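You operate a simulated robot arm through the tools that you are given. There is no shell and no other tool. Be economical: measure what you need, move in short steps, check, and stop when the job is done.

You are at the controls of a simulated robot arm. One attempt, no reset.

Task
Put the hose away: sprayer lever shut, grey sprayer on the shelf, reel wound one turn and pinned.
Fine: pull the red pin up to free the reel, push it down after. Set down upright: grey sprayer.
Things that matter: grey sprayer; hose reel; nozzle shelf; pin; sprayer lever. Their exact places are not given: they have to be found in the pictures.

The check looks at the end state, three seconds after you hand in, the way a careful person would. Anything else that was tipped, shoved, dropped, spilled or broken makes it a failure.

Robot
A 7-joint arm with a two-finger parallel gripper on a trunk, on a base that drives. Base frame: it is fixed to the floor where the robot stands at the start and does not move with it; the origin is under the middle of the robot, x ahead of it, y to its left, z up. Units: mm, degrees, N and s.
With the tool pointing down near the work surface it reaches from about 320 to 780 mm from the robot's upright axis, wherever it stands. Its first joint turns from -166.0 to 166.0 degrees. Places, roughly: hose reel [800, 1000, 1400]; nozzle shelf [800, -100, 1000]; pin [800, 800, 1300]; sprayer lever [500, -100, 600]. Payload 3.91 kg.
Tool frame: the origin (TCP) lies between the finger pads and is the grasp point; the fingertips stand 30 mm ahead of it; z points along the fingers, y is the line along which they close. Largest opening 110 mm; finger width 20, thickness 10; the body of the gripper, 48 by 112 mm, starts 55 mm behind the TCP.
Orientation is that of the tool frame in the base frame, as a unit quaternion [x, y, z, w]. With the fingers straight down and closing along the base's y, the tool's x points along the base's -x, its y along +y and its z along -z.

Tools
- The arm moves only by the tool apply_moves. Its argument "plan" is a list of rows, each an object (a shift or turn left out is 0, a gripper value left out holds the last) with "dp": the shift along the tool's x, y, z in mm, a list of three; "delta_rot": the turn, a rotation vector about the tool's x, y, z in degrees, a list of three; "claw": the gripper command, from -1 (shut) to 1 (fully open), values between in proportion. In form: [{"dp": [dx, dy, dz], "delta_rot": [ax, ay, az], "claw": claw}, ...]. A call has 1 to 10 rows; each row shifts and turns the commanded pose from where the row before left it, along the tool's axes as they then stand. Rows are played at 5 a second. More than 50 mm and 8.6 degrees between two rows, or a gripper value outside its range, and nothing of the call is played. A pose out of reach is approached as far as the arm can. The call stops where the force on the tool passes 40 N (or 10 N more than at its start, if that is more) or the arm is blocked; 0.2 s more then pass. Each finger travels about 153 mm/s and halts on what it meets, pressing with about 24 N; the grip force reading is that of the motor and also rises with nothing between the fingers. The clock runs only during rows and for 0.2 s after the last one: add rows that do not move to give the fingers time. It gives the time, the measured TCP pose, the force on the tool (base axes), the opening and the grip force at its end, in the units of the frame above (readings bear some noise), with the torque about the TCP (base axes, N m) and any sound that the robot's microphone picked up.
- Cameras (640 x 400 px; columns grow to the right, rows downward): "scene" is now at [3.7, 185, 1332.4]; the picture's right is [0.38, -0.93, 0.00], its down [-0.56, -0.23, -0.80] and it looks along [0.74, 0.30, -0.60] (base axes); focal length 214 px, centre (320, 200). "wrist" rides on the gripper at [77, 7, -114] in the tool frame; the picture's right is [-0.09, 1.00, 0.00], its down [-0.80, -0.07, -0.59] and it looks along [-0.59, -0.05, 0.80] (tool axes); focal length 270 px, centre (320, 200).
- grab_frame(camera): a new picture of that camera. The clock stands still meanwhile.
- move_column(by): slides the trunk up (or, below 0, down) by that many mm; the arm and the scene camera ride with it, the base frame stays. It gives what a move gives, with no picture.
- drive_base(legs): drives the robot by 1 to 6 legs, each [ahead, turn to the left] in mm and degrees, along the robot's own axes; the way and the turn of a leg run together, so that a leg with both is an arc; at most 1500 mm and 180 degrees a leg. The arm and the cameras ride along, it lands a little off, and it stops where it bumps. It gives what a move gives.
- turn_head(pan, tilt): turns the head with the scene camera to pan (to the left, within 155 degrees either way) and tilt (down, from -29 to 69), counted from straight ahead of the robot. It gives what a move gives.
- measure_at(camera, pixels): for up to 12 pixels [column, row] of the newest picture of that camera ("zoom" is the newest enlarged one), the place [x, y, z] in the base frame of the surface seen there, good to about 2 mm. The clock stands still meanwhile.
- enlarge(camera, box): a new picture of the part [left, top, right, bottom] of that camera's present view, enlarged. The clock stands still meanwhile.
- finish_job(): hands the job in; it is judged then, once.

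Go step by step. Measure first, check grasps and placings, and put right what went wrong. The budget is 80 turns and 60 pictures, counting those below and the enlarged ones. Unless the task says otherwise, let go and move clear before handing in, and close with one line.

The tools are called after "Request:" by a JSON object that holds its "name" and its "arguments". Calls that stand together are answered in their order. apply_moves: Moves the arm, as the interface text tells. Its arguments: {"type":"object","properties":{"plan":{"type":"array"}},"required":["plan"]} The other tools are called the same way: move_column (by) slides the trunk up or down; drive_base (legs) drives the base; turn_head (pan, tilt) turns the head that bears the scene camera; grab_frame (camera) takes a picture; measure_at (camera, pixels) gives the place of the surface under pixels of a picture; enlarge (camera, box) takes an enlarged picture of a part of a camera's view; finish_job () hands the job in.

At the start:

```text
time: 0.0
ee_pos: [424.1, 267.4, 1001.1]
tcp_rot: [0.0, 1.0, 0.0, -0.001]
wrist_force: [0.1, 0.1, 0.1]
moment: [-0.02, 0.0, -0.03]
gripper_width: 109.9
grip_force: 0.1
trunk travel left (down, up): [-300.0, 310.0]
robot x, y, heading: [5.2, 1.4, -0.1]
head pan, tilt: [22.3, 36.9]
```

scene: 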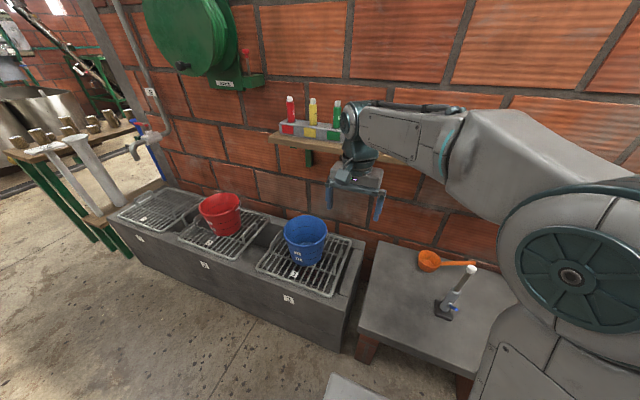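
wrist: 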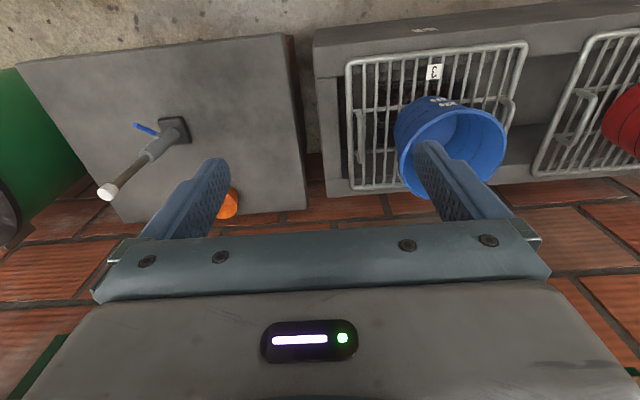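

The scene shows the reel at about (190,40), a red pin near (245,60), a shelf with bottles at (310,130), and the grey sprayer at (455,295). I'll enlarge the parts that matter.

Request:
{"name": "enlarge", "arguments": {"camera": "scene", "box": [400, 230, 520, 340]}}

Request:
{"name": "measure_at", "arguments": {"camera": "scene", "pixels": [[473, 268], [462, 286], [445, 308], [453, 308], [430, 262], [470, 263], [400, 300], [380, 250], [290, 110], [312, 110], [337, 110], [310, 145]]}}

Request:
{"name": "turn_head", "arguments": {"pan": 40, "tilt": 5}}

Request:
{"name": "grab_frame", "arguments": {"camera": "scene"}}

```text
3.64 times, centred on (460, 285) of scene
```

zoom: 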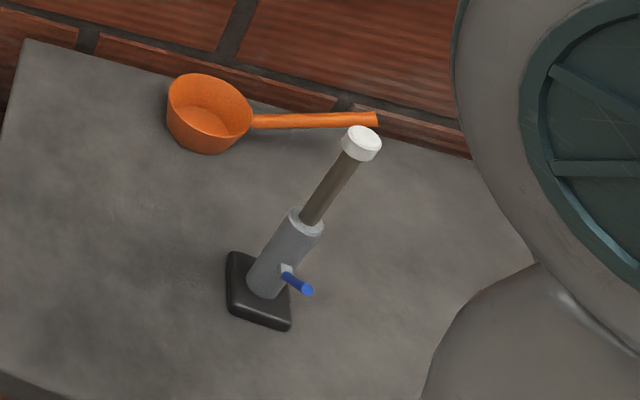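

```text
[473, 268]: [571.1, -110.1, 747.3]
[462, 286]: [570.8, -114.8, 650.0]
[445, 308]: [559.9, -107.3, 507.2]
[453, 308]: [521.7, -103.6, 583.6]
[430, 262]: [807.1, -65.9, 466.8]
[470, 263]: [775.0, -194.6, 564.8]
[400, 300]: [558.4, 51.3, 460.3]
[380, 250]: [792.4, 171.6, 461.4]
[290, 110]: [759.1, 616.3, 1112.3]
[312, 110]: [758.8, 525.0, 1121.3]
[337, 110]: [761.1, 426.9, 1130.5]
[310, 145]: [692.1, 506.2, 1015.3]
```

```text
time: 1.0
ee_pos: [423.9, 267.9, 1000.1]
tcp_rot: [0.0, 1.0, 0.0, 0.0]
wrist_force: [0.5, 0.0, -0.1]
moment: [0.02, 0.04, 0.01]
gripper_width: 110.1
grip_force: 0.0
trunk travel left (down, up): [-300.0, 310.0]
robot x, y, heading: [0.7, 0.4, 0.1]
head pan, tilt: [40.0, 5.0]
```

```text
56 pictures are left
```

scene: 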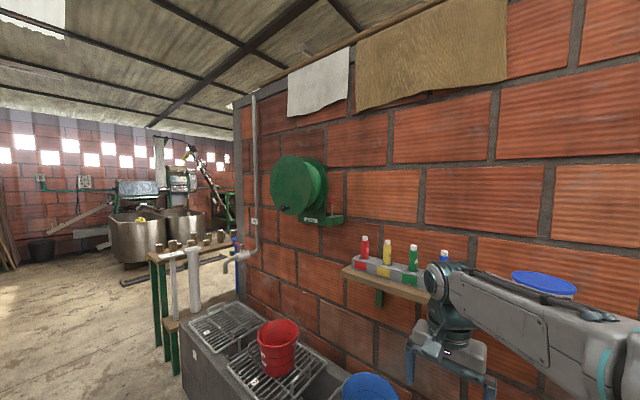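

The reel is at (300,185), with its pin at about (330,210). The nozzle shelf should be near y=-100, so I'll look right.

Request:
{"name": "enlarge", "arguments": {"camera": "scene", "box": [250, 130, 370, 240]}}

Request:
{"name": "measure_at", "arguments": {"camera": "scene", "pixels": [[290, 185], [275, 205], [333, 210], [333, 220], [310, 221], [320, 170], [350, 200]]}}

Request:
{"name": "turn_head", "arguments": {"pan": -10, "tilt": 25}}

Request:
{"name": "grab_frame", "arguments": {"camera": "scene"}}

```text
3.64 times, centred on (310, 185) of scene
```

zoom: 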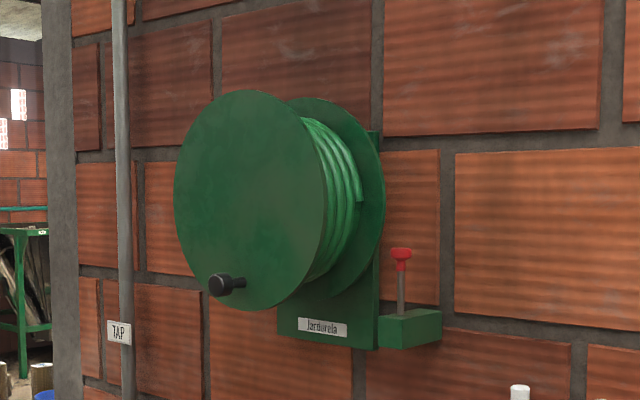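

```text
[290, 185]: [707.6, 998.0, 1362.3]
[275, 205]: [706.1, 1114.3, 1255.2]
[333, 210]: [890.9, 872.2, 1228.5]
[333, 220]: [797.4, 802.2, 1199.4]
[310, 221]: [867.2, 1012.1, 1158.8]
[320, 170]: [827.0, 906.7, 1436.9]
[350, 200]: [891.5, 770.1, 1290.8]
```

```text
time: 2.1
ee_pos: [422.3, 268.4, 1000.2]
tcp_rot: [0.0, 1.0, 0.0, 0.0]
wrist_force: [1.1, -0.1, 0.2]
moment: [0.0, 0.02, -0.03]
gripper_width: 110.1
grip_force: 0.0
trunk travel left (down, up): [-300.0, 310.0]
robot x, y, heading: [0.2, 0.4, -0.2]
head pan, tilt: [-10.0, 25.0]
```

```text
54 pictures are left
```

scene: 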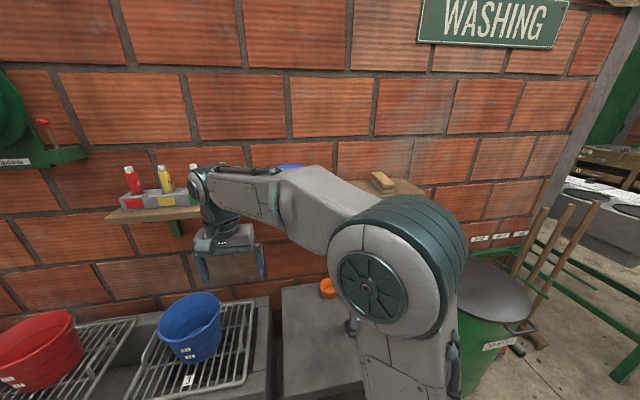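

The nozzle shelf runs behind the arm, with a sponge visible at (382,180). I'll swing the arm toward the sprayer to view the lever with the wrist camera.

Request:
{"name": "apply_moves", "arguments": {"plan": [{"dp": [0, -45, 10]}, {"dp": [0, -45, 10]}, {"dp": [0, -45, 10]}, {"dp": [0, -45, 10]}, {"dp": [0, -45, 10]}, {"dp": [0, -45, 10]}, {"dp": [0, -45, 10]}, {"dp": [0, -45, 10]}, {}]}}

Request:
{"name": "grab_frame", "arguments": {"camera": "wrist"}}

Request:
{"name": "grab_frame", "arguments": {"camera": "scene"}}

```text
time: 4.2
ee_pos: [426.6, -92.5, 921.5]
tcp_rot: [0.0, 1.0, 0.0, 0.0]
wrist_force: [0.1, -0.5, -0.2]
moment: [0.01, 0.02, 0.03]
gripper_width: 110.2
grip_force: 0.0
trunk travel left (down, up): [-300.0, 310.0]
robot x, y, heading: [-1.3, 2.0, 0.3]
head pan, tilt: [-10.0, 25.0]
```

```text
53 pictures are left
```

wrist: 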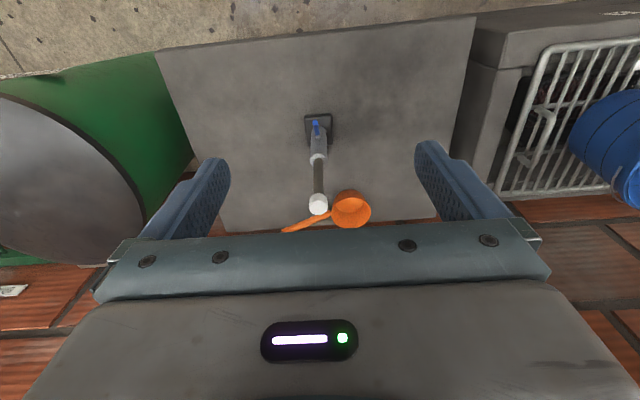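

```text
52 pictures are left
```

scene: 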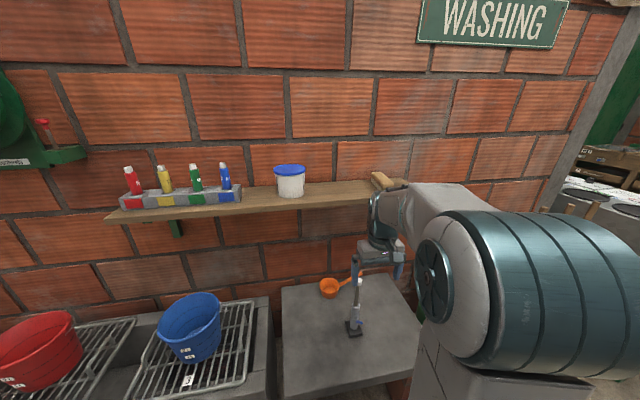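

The shelf is now clear: the bottle rack is at (180,195), the tub at (290,180) and the sponge at (385,180), with free space at about (340,195). I'll zoom in and measure.

Request:
{"name": "enlarge", "arguments": {"camera": "scene", "box": [240, 150, 420, 260]}}

Request:
{"name": "measure_at", "arguments": {"camera": "scene", "pixels": [[340, 203], [340, 195], [340, 184], [290, 190], [290, 165], [303, 190], [380, 190], [372, 180], [385, 173], [230, 200], [320, 205], [365, 190]]}}

Request:
{"name": "enlarge", "arguments": {"camera": "wrist", "box": [260, 90, 390, 240]}}

Request:
{"name": "measure_at", "arguments": {"camera": "wrist", "pixels": [[318, 204], [317, 180], [318, 157], [316, 122], [318, 150], [306, 140], [331, 117], [307, 117], [350, 205], [285, 231], [317, 136]]}}

```text
3.56 times, centred on (330, 205) of scene
```

zoom: 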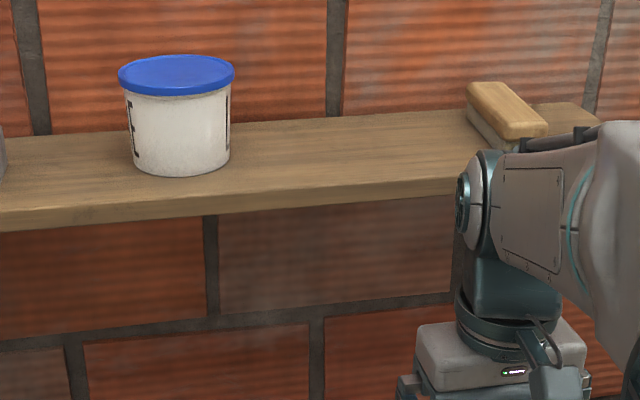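

```text
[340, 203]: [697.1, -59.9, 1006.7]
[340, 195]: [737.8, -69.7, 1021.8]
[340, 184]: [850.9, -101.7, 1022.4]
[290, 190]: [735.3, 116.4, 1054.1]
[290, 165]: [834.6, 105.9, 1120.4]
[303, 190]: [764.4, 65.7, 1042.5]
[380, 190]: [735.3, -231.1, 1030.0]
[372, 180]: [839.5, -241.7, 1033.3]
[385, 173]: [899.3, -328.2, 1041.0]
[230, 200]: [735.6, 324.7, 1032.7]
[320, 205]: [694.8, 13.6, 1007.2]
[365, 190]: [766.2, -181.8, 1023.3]
```

```text
2.67 times, centred on (325, 165) of wrist
```

zoom: 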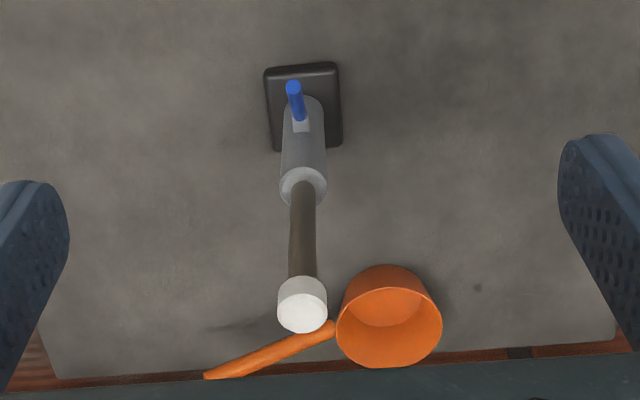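

```text
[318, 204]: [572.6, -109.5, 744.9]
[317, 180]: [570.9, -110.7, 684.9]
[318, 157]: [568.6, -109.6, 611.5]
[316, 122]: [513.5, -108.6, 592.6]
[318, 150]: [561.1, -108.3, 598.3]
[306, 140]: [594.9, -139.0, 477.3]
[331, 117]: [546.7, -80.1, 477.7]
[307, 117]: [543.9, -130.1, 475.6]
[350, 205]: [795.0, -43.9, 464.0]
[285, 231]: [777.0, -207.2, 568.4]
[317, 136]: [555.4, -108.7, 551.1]
```

The sprayer stands at about (572,-110) with its cap at z≈747, and the lever sticks out toward me with its tip near (513,-108,592). I'll get closer views of the lever to understand its hinge.

Request:
{"name": "enlarge", "arguments": {"camera": "scene", "box": [325, 270, 395, 345]}}

Request:
{"name": "apply_moves", "arguments": {"plan": [{"dp": [30, 0, 40]}, {"dp": [30, 0, 40]}, {"dp": [20, 0, 40]}, {"dp": [0, 0, 45]}, {"dp": [0, 0, 45]}, {}]}}

Request:
{"name": "grab_frame", "arguments": {"camera": "wrist"}}

```text
5.33 times, centred on (360, 308) of scene
```

zoom: 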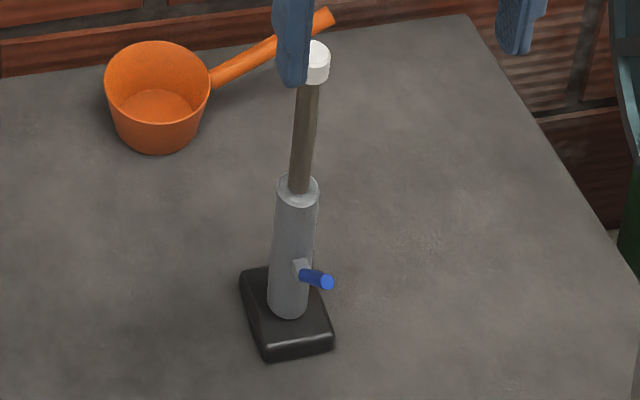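

```text
time: 5.5
ee_pos: [343.5, -93.8, 708.6]
tcp_rot: [0.0, 1.0, 0.0, 0.0]
wrist_force: [-0.5, 0.6, 0.0]
moment: [-0.02, -0.01, -0.01]
gripper_width: 110.2
grip_force: 0.0
trunk travel left (down, up): [-300.0, 310.0]
robot x, y, heading: [-3.0, 1.4, 0.1]
head pan, tilt: [-10.0, 25.0]
```

```text
48 pictures are left
```

wrist: 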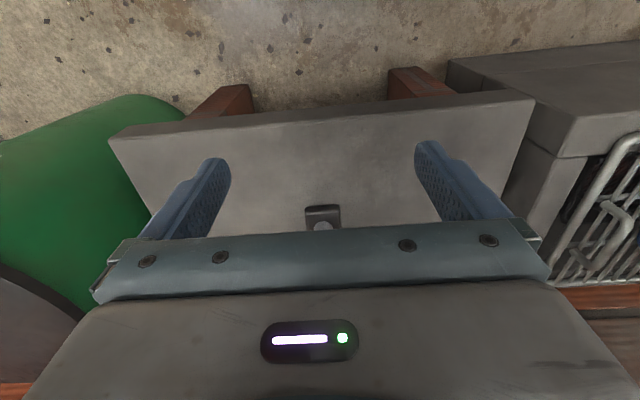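

The gripper hides the lever from here. I'll measure the lever points in the scene zoom, and back off to a better wrist view by tilting the tool.

Request:
{"name": "measure_at", "arguments": {"camera": "zoom", "pixels": [[328, 283], [318, 280], [310, 276], [304, 266], [298, 268], [290, 300], [318, 190], [300, 180], [278, 190], [308, 110], [315, 55]]}}

Request:
{"name": "apply_moves", "arguments": {"plan": [{"dp": [-30, 0, -40], "delta_rot": [0, -8, 0]}, {"dp": [0, 0, -20], "delta_rot": [0, -8, 0]}, {"dp": [0, 0, -20], "delta_rot": [0, -8, 0]}, {"dp": [0, 0, -20], "delta_rot": [0, -8, 0]}, {"delta_rot": [0, -8, 0]}, {}]}}

Request:
{"name": "grab_frame", "arguments": {"camera": "wrist"}}

```text
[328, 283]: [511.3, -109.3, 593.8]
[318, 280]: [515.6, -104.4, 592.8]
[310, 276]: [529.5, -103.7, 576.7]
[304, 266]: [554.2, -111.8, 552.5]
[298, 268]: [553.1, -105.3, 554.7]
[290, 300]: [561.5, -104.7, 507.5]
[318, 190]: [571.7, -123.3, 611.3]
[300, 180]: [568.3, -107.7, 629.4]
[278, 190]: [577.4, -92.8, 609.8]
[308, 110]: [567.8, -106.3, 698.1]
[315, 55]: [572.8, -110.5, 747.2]
```

```text
time: 7.0
ee_pos: [405.2, -117.2, 837.0]
tcp_rot: [-0.001, 0.941, 0.002, 0.338]
wrist_force: [-0.7, 0.1, -0.9]
moment: [0.02, 0.01, -0.01]
gripper_width: 110.2
grip_force: 0.0
out of reach, approached as far as the arm can: row 3, 4, 5
trunk travel left (down, up): [-300.0, 310.0]
robot x, y, heading: [4.3, 2.5, -0.3]
head pan, tilt: [-10.0, 25.0]
```

```text
47 pictures are left
```

wrist: 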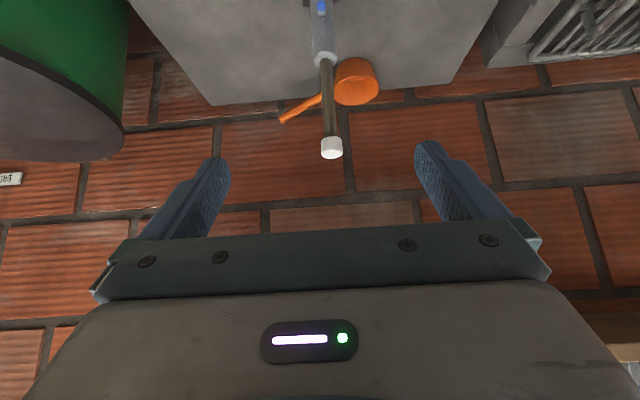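

The lever hinges near (554,-109,553) and rises at 45° to its tip at (511,-109,593). I'll straighten the tool, close the fingers and bring it above the lever tip to feel which way it moves.

Request:
{"name": "apply_moves", "arguments": {"plan": [{"delta_rot": [0, 8, 0], "claw": -1}, {"delta_rot": [0, 8, 0]}, {"delta_rot": [0, 8, 0]}, {"delta_rot": [0, 8, 0]}, {"delta_rot": [0, 8, 0]}, {}]}}

Request:
{"name": "enlarge", "arguments": {"camera": "scene", "box": [320, 255, 400, 345]}}

```text
time: 8.3
ee_pos: [405.6, -115.8, 838.0]
tcp_rot: [-0.001, 1.0, 0.0, -0.001]
wrist_force: [0.4, 0.3, -0.1]
moment: [0.0, -0.03, -0.01]
gripper_width: 0.0
grip_force: 24.1
trunk travel left (down, up): [-300.0, 310.0]
robot x, y, heading: [-0.1, 3.6, 0.2]
head pan, tilt: [-10.0, 25.0]
```

```text
4.44 times, centred on (360, 300) of scene
```

zoom: 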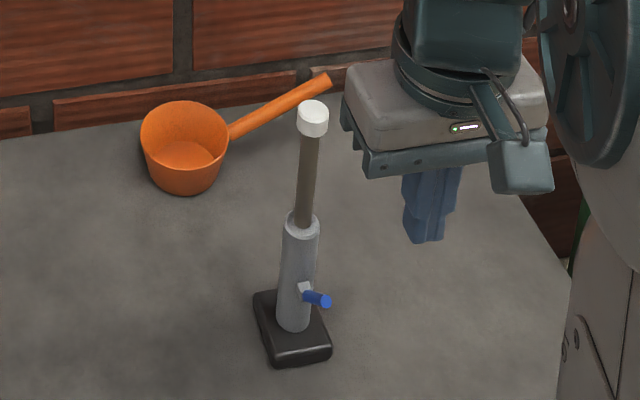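

The tool is vertical, fingers closed, at (406,-116,838). I'll move it above the lever tip.

Request:
{"name": "apply_moves", "arguments": {"plan": [{"dp": [-20, 1, 40]}, {"dp": [-20, 1, 40]}, {"dp": [-20, 1, 40]}, {"dp": [-20, 2, 40]}, {"dp": [-15, 2, 30]}, {"dp": [-5, 0, 4]}, {}, {}]}}

Request:
{"name": "enlarge", "arguments": {"camera": "scene", "box": [320, 255, 400, 345]}}

```text
time: 10.2
ee_pos: [504.3, -108.7, 644.1]
tcp_rot: [0.0, 1.0, 0.0, 0.0]
wrist_force: [-0.1, 0.7, -0.2]
moment: [0.04, -0.01, 0.01]
gripper_width: 0.1
grip_force: 24.1
trunk travel left (down, up): [-300.0, 310.0]
robot x, y, heading: [-2.3, 5.0, 0.1]
head pan, tilt: [-10.0, 25.0]
```

```text
4.44 times, centred on (360, 300) of scene
```

zoom: 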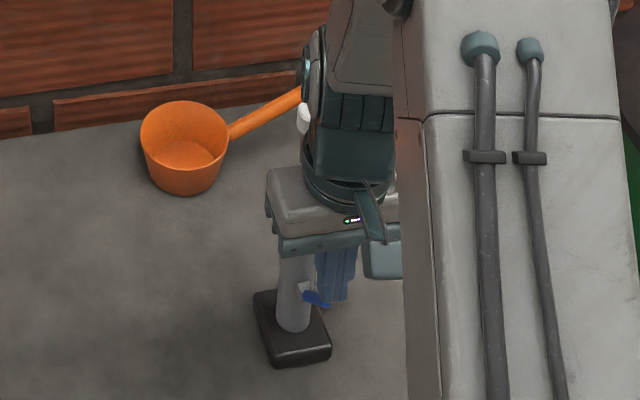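

The fingertips are about 15 mm above the lever tip, close to the rod but clear. I'll push down gently in small steps.

Request:
{"name": "apply_moves", "arguments": {"plan": [{"dp": [0, 0, 7]}, {"dp": [0, 0, 7]}, {"dp": [0, 0, 5]}, {"dp": [0, 0, 5]}, {}]}}

Request:
{"name": "enlarge", "arguments": {"camera": "scene", "box": [320, 255, 400, 345]}}

```text
time: 11.1
ee_pos: [503.7, -109.1, 628.6]
tcp_rot: [0.001, 1.0, -0.001, 0.002]
wrist_force: [-10.4, 3.0, 29.7]
moment: [0.09, 0.06, 0.02]
gripper_width: 0.0
grip_force: 23.9
trunk travel left (down, up): [-300.0, 310.0]
robot x, y, heading: [-0.9, 0.5, 0.1]
head pan, tilt: [-10.0, 25.0]
stopped in row 4: the force on the tool passed its limit at 46 N (the readings are from after the stop); the commanded pose is now the measured one
```

```text
4.44 times, centred on (360, 300) of scene
```

zoom: 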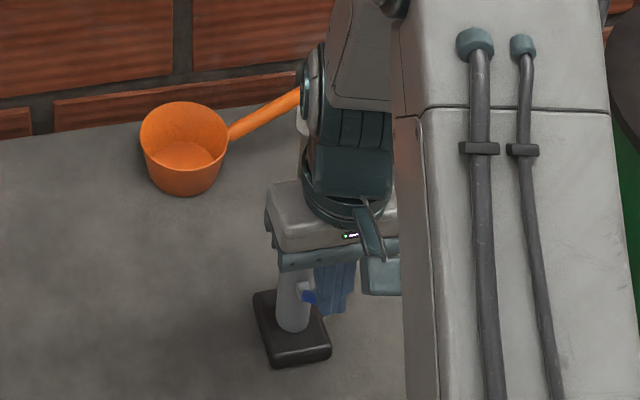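

Pushing down met a firm stop at about 46 N, so the lever is already at its lower (open) stop and shutting it means swinging it up against the body. I'll retreat, tilt the fingers forward, and come in from below on the robot side.

Request:
{"name": "apply_moves", "arguments": {"plan": [{"dp": [0, 0, -25]}, {"dp": [45, 0, 0]}, {"delta_rot": [0, -8, 0]}, {"delta_rot": [0, -8, 0]}, {"delta_rot": [0, -8, 0]}, {"delta_rot": [0, -8, 0]}, {}]}}

Request:
{"name": "enlarge", "arguments": {"camera": "scene", "box": [320, 255, 400, 345]}}

```text
time: 12.7
ee_pos: [459.7, -106.9, 649.8]
tcp_rot: [-0.001, 0.961, 0.001, 0.277]
wrist_force: [-0.1, 0.2, -0.1]
moment: [-0.02, -0.01, 0.03]
gripper_width: 0.0
grip_force: 24.1
trunk travel left (down, up): [-300.0, 310.0]
robot x, y, heading: [2.7, 2.2, -0.3]
head pan, tilt: [-10.0, 25.0]
```

```text
4.44 times, centred on (360, 300) of scene
```

zoom: 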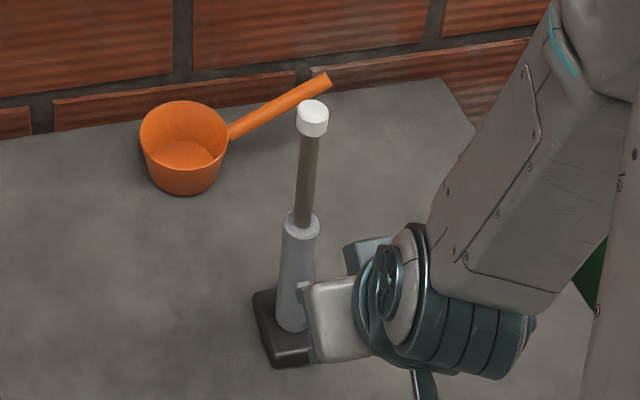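

The arm reached the tilted pose fine. I'll now lower 50 mm, then push forward in base +x under the lever.

Request:
{"name": "apply_moves", "arguments": {"plan": [{"dp": [13, -1, 21]}, {"dp": [13.5, -1, 21.5]}, {"dp": [-12.7, 0, 8]}, {"dp": [-12.7, 0, 8]}, {"dp": [-6.8, 0, 4.2]}, {"dp": [-6.8, 0, 4.2]}, {"dp": [-6.8, 0, 4.2]}, {}]}}

Request:
{"name": "enlarge", "arguments": {"camera": "scene", "box": [320, 255, 400, 345]}}

Request:
{"name": "grab_frame", "arguments": {"camera": "wrist"}}

```text
time: 14.5
ee_pos: [512.9, -112.1, 600.3]
tcp_rot: [0.0, 0.961, 0.0, 0.276]
wrist_force: [-0.7, 0.5, -0.4]
moment: [0.04, -0.03, 0.02]
gripper_width: 0.0
grip_force: 23.2
trunk travel left (down, up): [-300.0, 310.0]
robot x, y, heading: [-1.0, 4.0, -0.2]
head pan, tilt: [-10.0, 25.0]
```

```text
4.44 times, centred on (360, 300) of scene
```

zoom: 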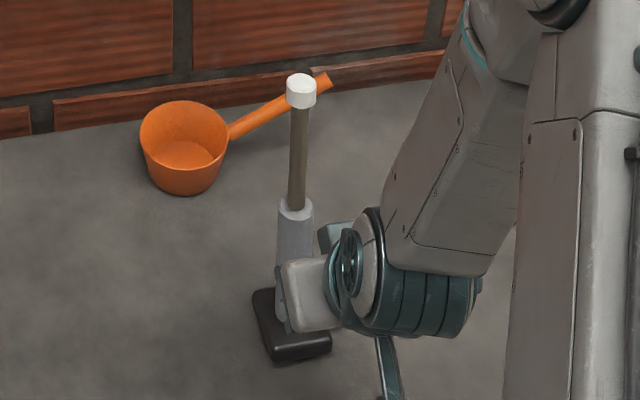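

```text
41 pictures are left
```

wrist: 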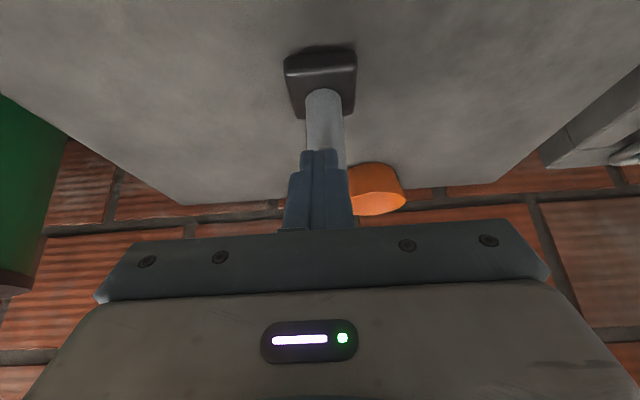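

The cap shifted in the zoom, from (313,118) to (300,90), so the sprayer may be leaning back. I'll measure it.

Request:
{"name": "measure_at", "arguments": {"camera": "zoom", "pixels": [[299, 85], [299, 140], [295, 205], [256, 300], [270, 355], [330, 345], [290, 240], [280, 300]]}}

Request:
{"name": "measure_at", "arguments": {"camera": "wrist", "pixels": [[290, 65], [350, 60], [323, 110], [325, 130]]}}

```text
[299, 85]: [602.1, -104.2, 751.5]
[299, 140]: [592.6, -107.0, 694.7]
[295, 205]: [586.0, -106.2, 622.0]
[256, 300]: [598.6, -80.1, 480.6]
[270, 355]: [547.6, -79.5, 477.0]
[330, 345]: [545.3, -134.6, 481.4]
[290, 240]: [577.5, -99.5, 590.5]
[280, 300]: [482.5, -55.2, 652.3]
```

```text
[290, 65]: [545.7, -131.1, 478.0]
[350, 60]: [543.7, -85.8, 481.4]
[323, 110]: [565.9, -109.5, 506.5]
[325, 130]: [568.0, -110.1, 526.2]
```

The sprayer is leaning back about 6–8° under my push. I'll back off at once and check whether it settles upright.

Request:
{"name": "apply_moves", "arguments": {"plan": [{"dp": [4.2, 0, -2.6]}, {"dp": [4.2, 0, -2.6]}, {"dp": [8.5, 0, -5.3]}, {"dp": [8.5, 0, -5.3]}, {"dp": [25.5, 0, -16]}, {}]}}

Request:
{"name": "enlarge", "arguments": {"camera": "scene", "box": [320, 255, 400, 345]}}

Request:
{"name": "grab_frame", "arguments": {"camera": "wrist"}}

```text
time: 15.9
ee_pos: [452.0, -111.7, 599.6]
tcp_rot: [0.0, 0.961, 0.0, 0.276]
wrist_force: [0.0, -0.3, -0.1]
moment: [0.03, -0.01, 0.01]
gripper_width: 0.2
grip_force: 24.0
trunk travel left (down, up): [-300.0, 310.0]
robot x, y, heading: [0.2, 3.6, -0.1]
head pan, tilt: [-10.0, 25.0]
```

```text
4.44 times, centred on (360, 300) of scene
```

zoom: 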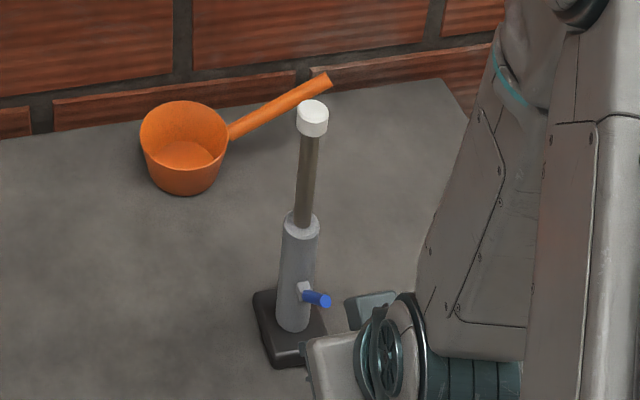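

```text
39 pictures are left
```

wrist: 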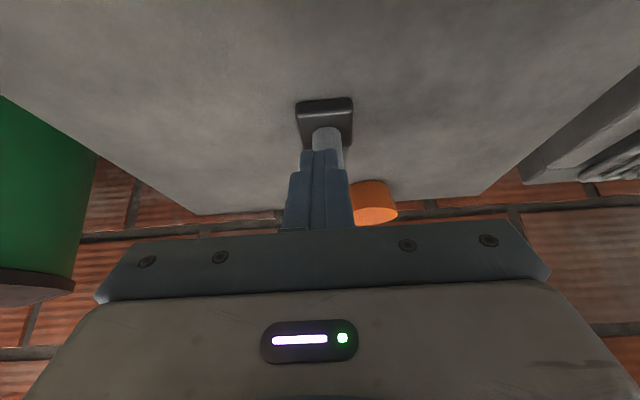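

The sprayer settled upright again. I'll measure whether the lever moved at all.

Request:
{"name": "measure_at", "arguments": {"camera": "zoom", "pixels": [[326, 301], [318, 297], [310, 296], [303, 288], [313, 110], [256, 300], [270, 360], [300, 220]]}}

Request:
{"name": "enlarge", "arguments": {"camera": "scene", "box": [345, 300, 375, 330]}}

```text
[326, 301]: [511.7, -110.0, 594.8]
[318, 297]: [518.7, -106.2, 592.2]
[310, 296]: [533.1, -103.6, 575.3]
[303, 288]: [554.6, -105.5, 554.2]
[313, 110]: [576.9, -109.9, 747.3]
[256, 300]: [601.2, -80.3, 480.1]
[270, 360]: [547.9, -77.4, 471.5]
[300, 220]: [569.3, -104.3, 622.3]
```

```text
13.33 times, centred on (360, 315) of scene
```

zoom: 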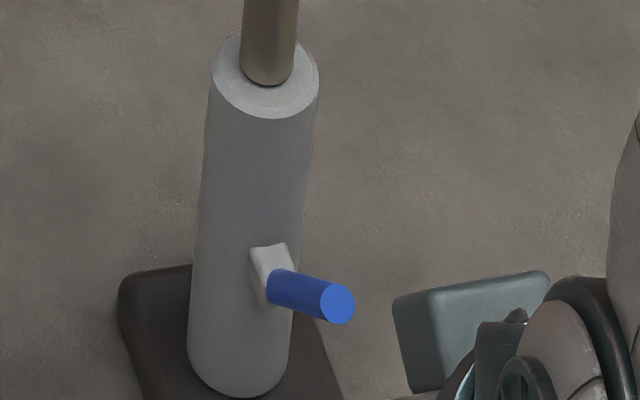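

The lever hasn't moved: about 45° up, at a firm lower stop, and the free-standing sprayer tips before the lever lifts. I'll squeeze the lever to the body instead, with fingers coming from the left along -y and closing along x. First I'll rise and straighten.

Request:
{"name": "apply_moves", "arguments": {"plan": [{"dp": [-25, 0, -40], "claw": 1}, {"dp": [-25, 0, -40], "delta_rot": [0, 8, 0]}, {"dp": [0, 20, -40], "delta_rot": [0, 8, 0]}, {"dp": [0, 30, -35], "delta_rot": [0, 8, 0]}, {"dp": [0, 45, -15], "delta_rot": [0, 8, 0]}, {"dp": [0, 48, 0]}, {"dp": [0, 48, 0]}, {}]}}

Request:
{"name": "apply_moves", "arguments": {"plan": [{"delta_rot": [0, 0, 8.5]}, {"delta_rot": [0, 0, 8.5]}, {"delta_rot": [0, 0, 8.5]}, {"delta_rot": [0, 0, 8.5]}, {"delta_rot": [0, 0, 8.5]}, {"delta_rot": [0, 0, 8.5]}, {"delta_rot": [0, 0, 8.5]}, {"delta_rot": [0, 0, 8.5]}, {"delta_rot": [0, 0, 8.5]}, {"delta_rot": [0, 0, 8.5]}]}}

```text
time: 17.7
ee_pos: [426.1, 80.4, 776.9]
tcp_rot: [-0.001, 1.0, 0.0, 0.0]
wrist_force: [0.3, 0.7, 0.1]
moment: [-0.02, 0.0, 0.03]
gripper_width: 110.0
grip_force: 0.2
trunk travel left (down, up): [-300.0, 310.0]
robot x, y, heading: [0.2, 4.8, -0.0]
head pan, tilt: [-10.0, 25.0]
```

```text
time: 19.9
ee_pos: [425.5, 80.1, 778.0]
tcp_rot: [0.676, 0.737, 0.0, 0.0]
wrist_force: [0.7, 1.2, 0.5]
moment: [0.0, 0.0, 0.0]
gripper_width: 110.1
grip_force: 0.0
trunk travel left (down, up): [-300.0, 310.0]
robot x, y, heading: [-1.4, 4.1, 0.1]
head pan, tilt: [-10.0, 25.0]
```

Yaw is nearly there: the tool's y is now along base +x. I'll finish the yaw, move to x≈550 and tilt the fingers toward -y.

Request:
{"name": "apply_moves", "arguments": {"plan": [{"dp": [0, 40, 0], "delta_rot": [0, 0, 5]}, {"dp": [0, 42, 0], "delta_rot": [0, -8, 0]}, {"dp": [0, 42, 0], "delta_rot": [0, -8, 0]}, {"delta_rot": [0, -8, 0]}, {"delta_rot": [0, -8, 0]}, {"delta_rot": [0, -8, 0]}, {"delta_rot": [0, -8, 0]}, {"delta_rot": [0, -8, 0]}, {}, {}]}}

Request:
{"name": "grab_frame", "arguments": {"camera": "scene"}}

```text
time: 22.1
ee_pos: [549.2, 83.6, 779.3]
tcp_rot: [0.625, 0.623, -0.332, 0.333]
wrist_force: [0.4, 0.2, 0.3]
moment: [-0.03, 0.03, -0.01]
gripper_width: 109.8
grip_force: 0.0
trunk travel left (down, up): [-300.0, 310.0]
robot x, y, heading: [0.4, 0.3, 0.1]
head pan, tilt: [-10.0, 25.0]
```

```text
37 pictures are left
```

scene: 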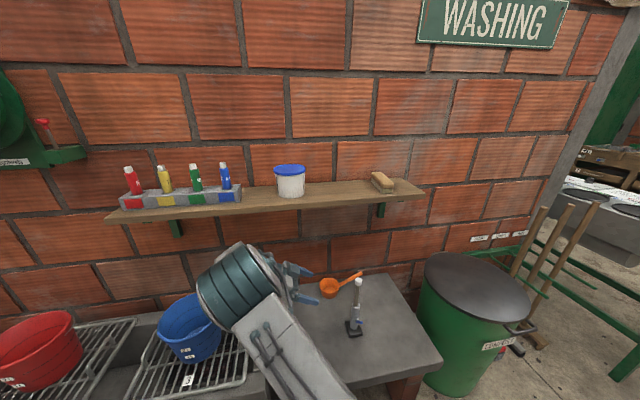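

The arm is well placed to the left of the sprayer. I'll approach along the finger direction with the gripper open, stopping just short.

Request:
{"name": "apply_moves", "arguments": {"plan": [{"dp": [23, 1, 0]}, {"dp": [24, 2, 0]}, {"dp": [0, 0, 45]}, {"dp": [0, 0, 45]}, {"dp": [0, 0, 45]}, {"dp": [0, 0, 45]}, {"dp": [0, 0, 10]}, {}]}}

Request:
{"name": "grab_frame", "arguments": {"camera": "wrist"}}

Request:
{"name": "enlarge", "arguments": {"camera": "scene", "box": [300, 250, 400, 350]}}

```text
time: 23.9
ee_pos: [554.2, -49.4, 635.4]
tcp_rot: [0.625, 0.624, -0.331, 0.332]
wrist_force: [-0.1, 0.8, -0.2]
moment: [0.01, 0.0, 0.01]
gripper_width: 110.0
grip_force: 0.0
trunk travel left (down, up): [-300.0, 310.0]
robot x, y, heading: [1.5, 4.8, -0.1]
head pan, tilt: [-10.0, 25.0]
```

```text
36 pictures are left
```

wrist: 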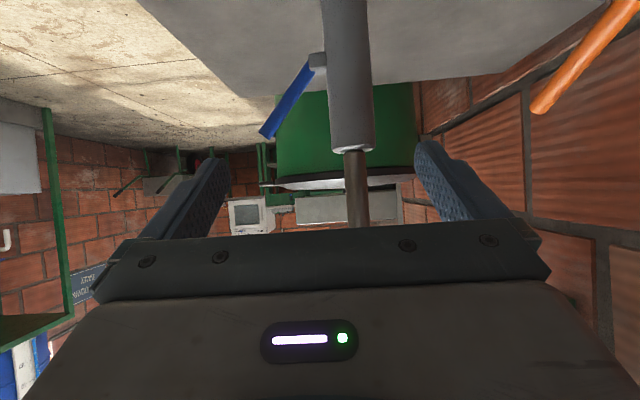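

```text
4.00 times, centred on (350, 300) of scene
```

zoom: 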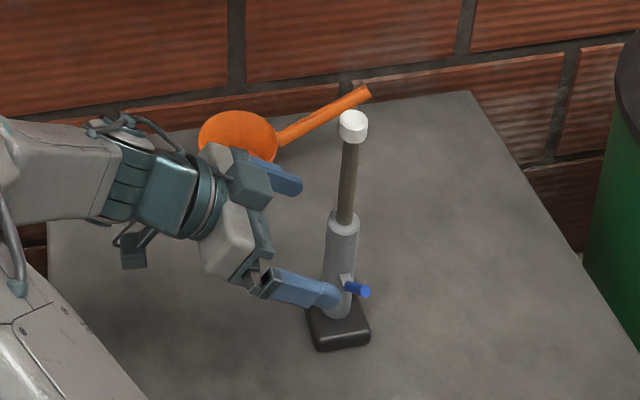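

The wrist view clearly shows the blue lever at 45° from the body, at (285,100), with the fingers straddling it. I'll advance 70 mm and close slowly.

Request:
{"name": "apply_moves", "arguments": {"plan": [{"dp": [0, -1, 35]}, {"dp": [0, 0, 35]}, {}, {"claw": 0.7}, {"claw": 0.6}, {"claw": 0.5}, {}, {}]}}

Request:
{"name": "grab_frame", "arguments": {"camera": "wrist"}}

Request:
{"name": "enlarge", "arguments": {"camera": "scene", "box": [300, 250, 400, 350]}}

```text
time: 25.7
ee_pos: [551.6, -105.1, 595.1]
tcp_rot: [0.625, 0.624, -0.331, 0.333]
wrist_force: [-0.9, 0.7, 0.5]
moment: [-0.03, 0.02, 0.04]
gripper_width: 83.0
grip_force: 0.7
trunk travel left (down, up): [-300.0, 310.0]
robot x, y, heading: [-1.1, -0.7, 0.0]
head pan, tilt: [-10.0, 25.0]
```

```text
34 pictures are left
```

wrist: 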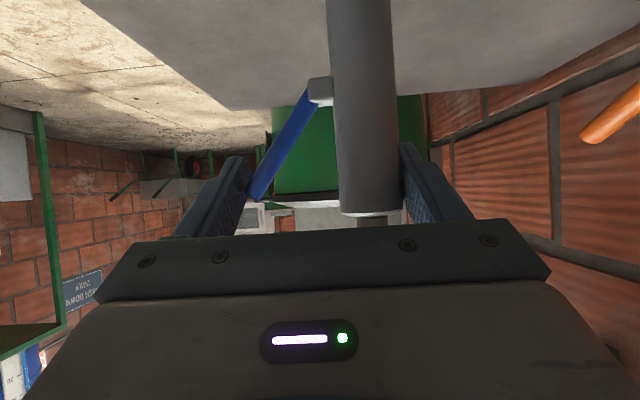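

```text
4.00 times, centred on (350, 300) of scene
```

zoom: 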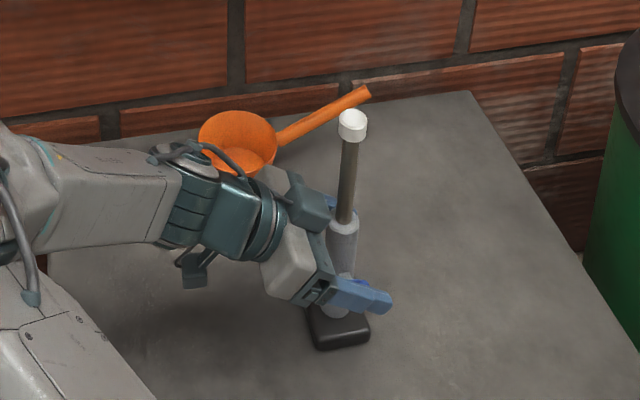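

Both fingers are now at the lever tip and the body back. I'll close gradually while shifting +x by half the closing, so the body stays put.

Request:
{"name": "apply_moves", "arguments": {"plan": [{"dp": [0, 2.5, 0], "claw": 0.43}, {"dp": [0, 2.5, 0], "claw": 0.38}, {"dp": [0, 2.5, 0], "claw": 0.33}, {"dp": [0, 2.5, 0], "claw": 0.28}, {}, {}]}}

Request:
{"name": "grab_frame", "arguments": {"camera": "wrist"}}

```text
time: 27.1
ee_pos: [562.8, -106.0, 595.5]
tcp_rot: [0.625, 0.624, -0.331, 0.332]
wrist_force: [0.8, 0.6, -0.8]
moment: [0.01, 0.0, -0.01]
gripper_width: 70.3
grip_force: 0.1
trunk travel left (down, up): [-300.0, 310.0]
robot x, y, heading: [0.2, 4.4, -0.1]
head pan, tilt: [-10.0, 25.0]
```

```text
32 pictures are left
```

wrist: 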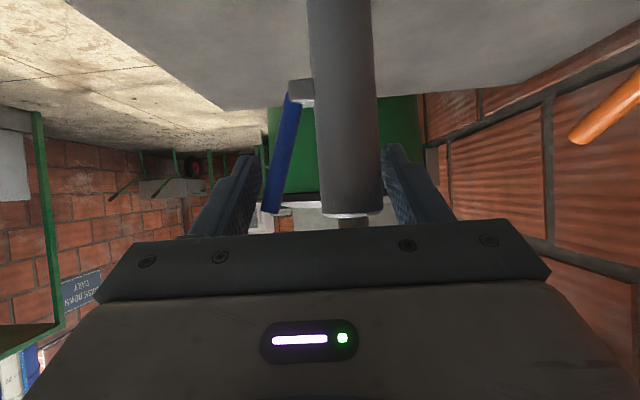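

The lever is rotating up toward the body, now about 15° away. I'll keep closing.

Request:
{"name": "apply_moves", "arguments": {"plan": [{"dp": [0, 1.5, 0], "claw": 0.22}, {"dp": [0, 1.5, 0], "claw": 0.16}, {"dp": [0, 1.5, 0], "claw": 0.1}, {"dp": [0, 1, 0], "claw": 0.03}, {"claw": -0.1}, {}, {}]}}

Request:
{"name": "grab_frame", "arguments": {"camera": "wrist"}}

```text
time: 28.7
ee_pos: [567.9, -105.6, 596.0]
tcp_rot: [0.625, 0.624, -0.331, 0.332]
wrist_force: [1.9, 0.4, 0.2]
moment: [-0.01, -0.05, 0.04]
gripper_width: 50.1
grip_force: 0.2
trunk travel left (down, up): [-300.0, 310.0]
robot x, y, heading: [1.2, -0.2, -0.1]
head pan, tilt: [-10.0, 25.0]
```

```text
31 pictures are left
```

wrist: 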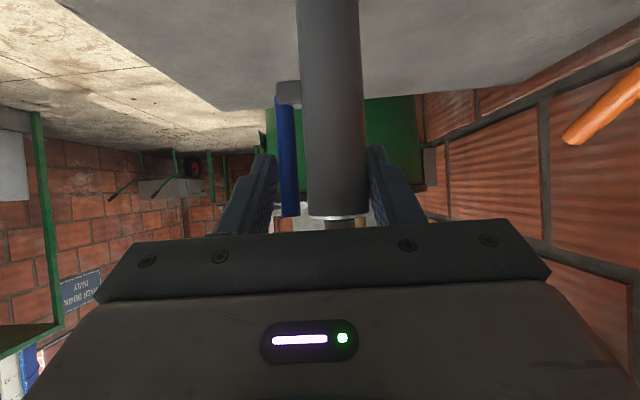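

The lever is almost parallel to the body. I'll squeeze firmly to its stop, then reopen to see if it stays.

Request:
{"name": "apply_moves", "arguments": {"plan": [{"claw": -0.2}, {"claw": -0.35}, {"claw": -0.6}, {}, {}]}}

Request:
{"name": "grab_frame", "arguments": {"camera": "wrist"}}

```text
time: 29.9
ee_pos: [567.4, -105.1, 594.6]
tcp_rot: [0.624, 0.624, -0.331, 0.333]
wrist_force: [3.6, -0.6, 2.3]
moment: [-0.01, -0.15, 0.03]
gripper_width: 45.0
grip_force: 24.4
trunk travel left (down, up): [-300.0, 310.0]
robot x, y, heading: [-3.4, 2.5, 0.1]
head pan, tilt: [-10.0, 25.0]
```

```text
30 pictures are left
```

wrist: 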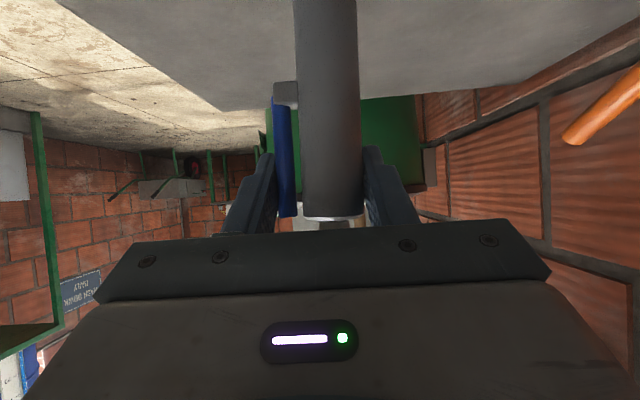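

The fingers hold body and lever together at 45 mm with 24 N, lever against its stop. This is also a sound grasp of the sprayer, so I'll lift a little to test carrying it this way.

Request:
{"name": "apply_moves", "arguments": {"plan": [{"dp": [-8.3, 0, -5.6], "claw": -1}, {"dp": [-16.6, 0, -11.2]}, {"dp": [-16.6, 0, -11.2]}, {}, {}]}}

Request:
{"name": "grab_frame", "arguments": {"camera": "scene"}}

```text
time: 31.1
ee_pos: [566.6, -104.9, 644.8]
tcp_rot: [0.624, 0.625, -0.331, 0.332]
wrist_force: [-0.6, -0.8, -4.2]
moment: [-0.01, 0.03, 0.03]
gripper_width: 44.7
grip_force: 24.0
trunk travel left (down, up): [-300.0, 310.0]
robot x, y, heading: [1.2, 3.4, 0.1]
head pan, tilt: [-10.0, 25.0]
```

```text
29 pictures are left
```

scene: 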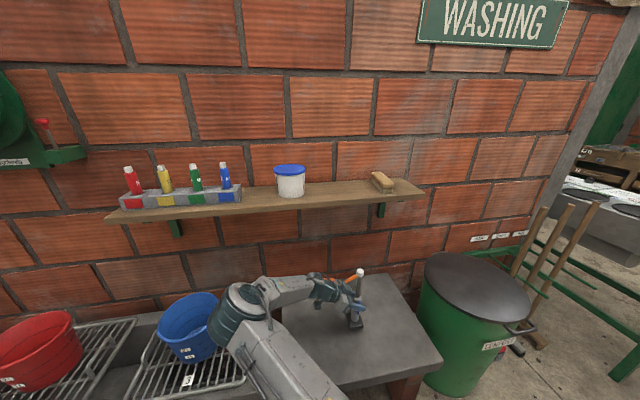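

The sprayer is held upright, with about 4 N of weight. I'll raise the trunk fully.

Request:
{"name": "move_column", "arguments": {"by": 300}}

Request:
{"name": "apply_moves", "arguments": {"plan": [{"dp": [-33.2, 0, -22.4]}, {"dp": [-33.2, 0, -22.4]}, {"dp": [-33.2, 0, -22.4]}, {"dp": [-33.2, 0, -22.4]}, {"dp": [-33.2, 0, -22.4]}, {"dp": [-20, 0, -13.5]}, {}]}}

Request:
{"name": "turn_head", "arguments": {"pan": -5, "tilt": 35}}

Request:
{"name": "grab_frame", "arguments": {"camera": "scene"}}

```text
time: 34.1
ee_pos: [566.9, -106.5, 945.4]
tcp_rot: [0.624, 0.624, -0.331, 0.333]
wrist_force: [-0.2, 0.0, -3.5]
moment: [0.01, 0.01, 0.0]
gripper_width: 44.8
grip_force: 24.3
trunk travel left (down, up): [-600.0, 10.0]
robot x, y, heading: [-0.1, -2.1, -0.3]
head pan, tilt: [-10.0, 25.0]
```

```text
time: 35.7
ee_pos: [566.0, -103.9, 1169.8]
tcp_rot: [0.625, 0.625, -0.331, 0.332]
wrist_force: [0.4, -0.6, -4.1]
moment: [0.0, 0.05, 0.01]
gripper_width: 44.8
grip_force: 23.8
trunk travel left (down, up): [-600.0, 10.0]
robot x, y, heading: [-0.2, 3.9, 0.0]
head pan, tilt: [-10.0, 25.0]
```

```text
time: 36.4
ee_pos: [565.4, -104.5, 1169.0]
tcp_rot: [0.624, 0.624, -0.332, 0.333]
wrist_force: [0.1, -0.4, -3.6]
moment: [0.03, 0.01, -0.03]
gripper_width: 44.7
grip_force: 24.0
trunk travel left (down, up): [-600.0, 10.0]
robot x, y, heading: [-1.0, 1.9, 0.2]
head pan, tilt: [-5.0, 35.0]
```

```text
28 pictures are left
```

scene: 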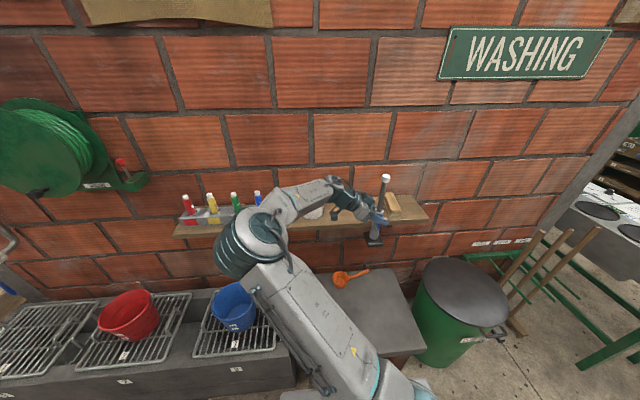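

The sprayer is in front of the shelf. I'll check its base height and tilt, and measure its base and the sponge before moving in.

Request:
{"name": "enlarge", "arguments": {"camera": "scene", "box": [310, 160, 430, 260]}}

```text
4.00 times, centred on (370, 210) of scene
```

zoom: 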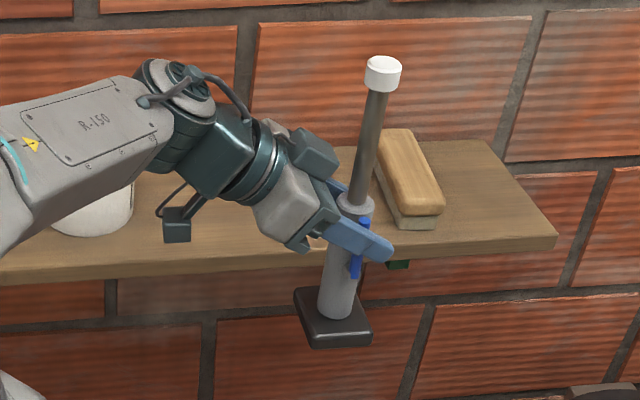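

Request:
{"name": "measure_at", "arguments": {"camera": "zoom", "pixels": [[385, 65], [370, 150], [335, 290], [300, 300], [315, 340], [370, 338], [400, 226], [383, 180], [390, 140], [350, 225], [480, 200], [470, 150]]}}

```text
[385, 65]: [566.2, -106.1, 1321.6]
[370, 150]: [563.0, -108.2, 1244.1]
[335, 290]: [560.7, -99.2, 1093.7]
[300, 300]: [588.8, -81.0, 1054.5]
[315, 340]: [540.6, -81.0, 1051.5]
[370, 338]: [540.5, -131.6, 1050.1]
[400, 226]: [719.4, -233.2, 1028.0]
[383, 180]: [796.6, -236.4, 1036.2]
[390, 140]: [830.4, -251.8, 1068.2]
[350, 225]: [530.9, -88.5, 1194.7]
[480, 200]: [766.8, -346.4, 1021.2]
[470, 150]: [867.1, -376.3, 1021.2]
```

It's upright, with its base bottom at about 1036 against a shelf top of 1022. I'll raise 20 mm and move over the shelf to x≈755, y≈-115.

Request:
{"name": "apply_moves", "arguments": {"plan": [{"dp": [-22.2, 0, -2.9]}, {"dp": [0, 38, 0]}, {"dp": [0, 38, 0]}, {"dp": [0, 38, 0]}, {"dp": [0, 38, 0]}, {"dp": [0, 36, 0]}, {}, {}]}}

Request:
{"name": "enlarge", "arguments": {"camera": "scene", "box": [310, 130, 430, 230]}}

```text
time: 38.2
ee_pos: [753.3, -115.0, 1189.1]
tcp_rot: [0.624, 0.625, -0.331, 0.333]
wrist_force: [-0.5, 0.1, -4.3]
moment: [0.0, 0.0, 0.02]
gripper_width: 44.8
grip_force: 24.0
trunk travel left (down, up): [-600.0, 10.0]
robot x, y, heading: [-2.7, 0.2, 0.0]
head pan, tilt: [-5.0, 35.0]
```

```text
4.00 times, centred on (370, 180) of scene
```

zoom: 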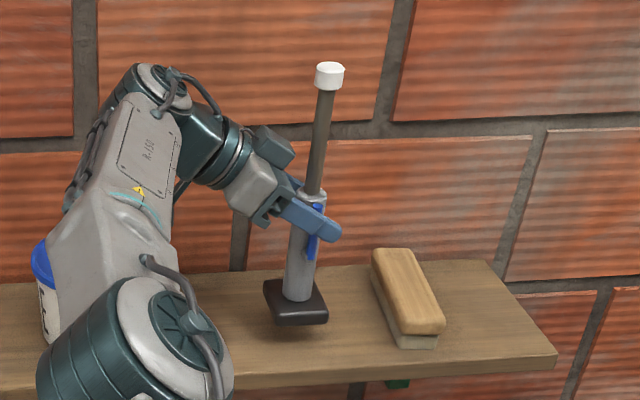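

The sprayer is over the free part of the shelf, clear of the brush. I'll lower it until it touches.

Request:
{"name": "apply_moves", "arguments": {"plan": [{"dp": [12.4, 0, 8.4]}, {"dp": [8.3, 0, 5.6]}, {"dp": [2.5, 0, 1.7]}, {"dp": [2.5, 0, 1.7]}, {"dp": [1.7, 0, 1.1]}, {}, {}]}}

Request:
{"name": "enlarge", "arguments": {"camera": "scene", "box": [310, 130, 430, 230]}}

```text
time: 39.8
ee_pos: [756.3, -116.1, 1155.0]
tcp_rot: [0.625, 0.624, -0.332, 0.332]
wrist_force: [0.7, -0.6, -3.6]
moment: [0.0, 0.03, -0.01]
gripper_width: 44.9
grip_force: 24.6
trunk travel left (down, up): [-600.0, 10.0]
robot x, y, heading: [3.5, -0.9, 0.1]
head pan, tilt: [-5.0, 35.0]
```

```text
4.00 times, centred on (370, 180) of scene
```

zoom: 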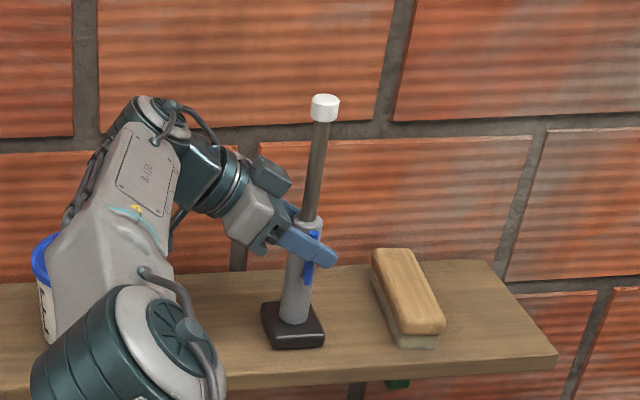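

It's almost down, with the full weight still on the gripper. I'll go on in 1.5 mm steps.

Request:
{"name": "apply_moves", "arguments": {"plan": [{"dp": [1.2, 0, 0.8]}, {"dp": [1.2, 0, 0.8]}, {}, {}]}}

Request:
{"name": "apply_moves", "arguments": {"plan": [{"dp": [0.8, 0, 0.55]}, {"dp": [0.8, 0, 0.55]}, {}, {}]}}

```text
time: 40.8
ee_pos: [754.6, -116.0, 1154.0]
tcp_rot: [0.625, 0.624, -0.331, 0.334]
wrist_force: [3.8, -1.3, 5.8]
moment: [0.15, -0.17, -0.09]
gripper_width: 44.8
grip_force: 24.1
trunk travel left (down, up): [-600.0, 10.0]
robot x, y, heading: [1.6, 1.3, -0.0]
head pan, tilt: [-5.0, 35.0]
```

```text
time: 41.8
ee_pos: [754.8, -116.2, 1154.8]
tcp_rot: [0.625, 0.623, -0.331, 0.334]
wrist_force: [7.8, -2.1, 21.4]
moment: [-0.08, -0.29, 0.07]
gripper_width: 44.8
grip_force: 23.8
trunk travel left (down, up): [-600.0, 10.0]
robot x, y, heading: [-0.1, 3.3, -0.0]
head pan, tilt: [-5.0, 35.0]
```

It's in contact and pressing 21 N. I'll ease up about 1.3 mm and then open.

Request:
{"name": "apply_moves", "arguments": {"plan": [{"dp": [-1.1, 0, -0.75]}, {}, {"claw": -0.15}, {"claw": 0.0}, {"claw": 0.2}, {"claw": 0.5}, {"claw": 0.9}, {}]}}

Request:
{"name": "grab_frame", "arguments": {"camera": "wrist"}}

Request:
{"name": "enlarge", "arguments": {"camera": "scene", "box": [310, 130, 430, 230]}}

```text
time: 43.6
ee_pos: [754.6, -115.1, 1154.3]
tcp_rot: [0.625, 0.624, -0.332, 0.333]
wrist_force: [-0.3, 0.0, -0.2]
moment: [0.02, 0.0, 0.0]
gripper_width: 104.6
grip_force: 0.1
trunk travel left (down, up): [-600.0, 10.0]
robot x, y, heading: [-1.8, 2.0, 0.0]
head pan, tilt: [-5.0, 35.0]
```

```text
24 pictures are left
```

wrist: 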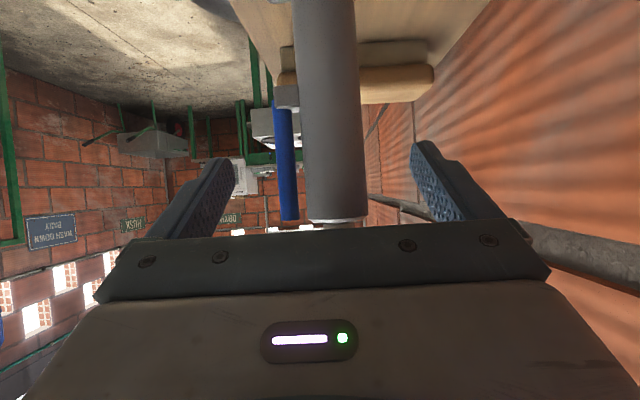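

```text
4.00 times, centred on (370, 180) of scene
```

zoom: 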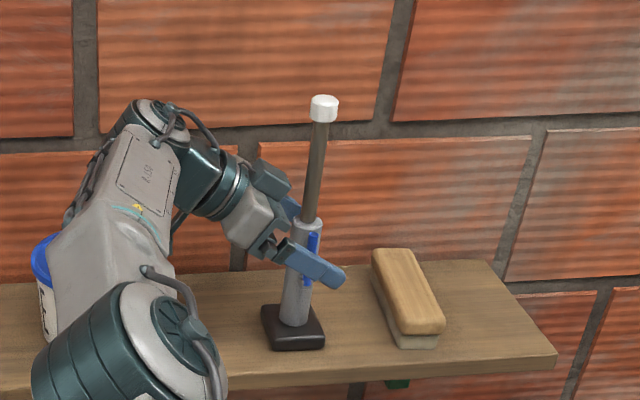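

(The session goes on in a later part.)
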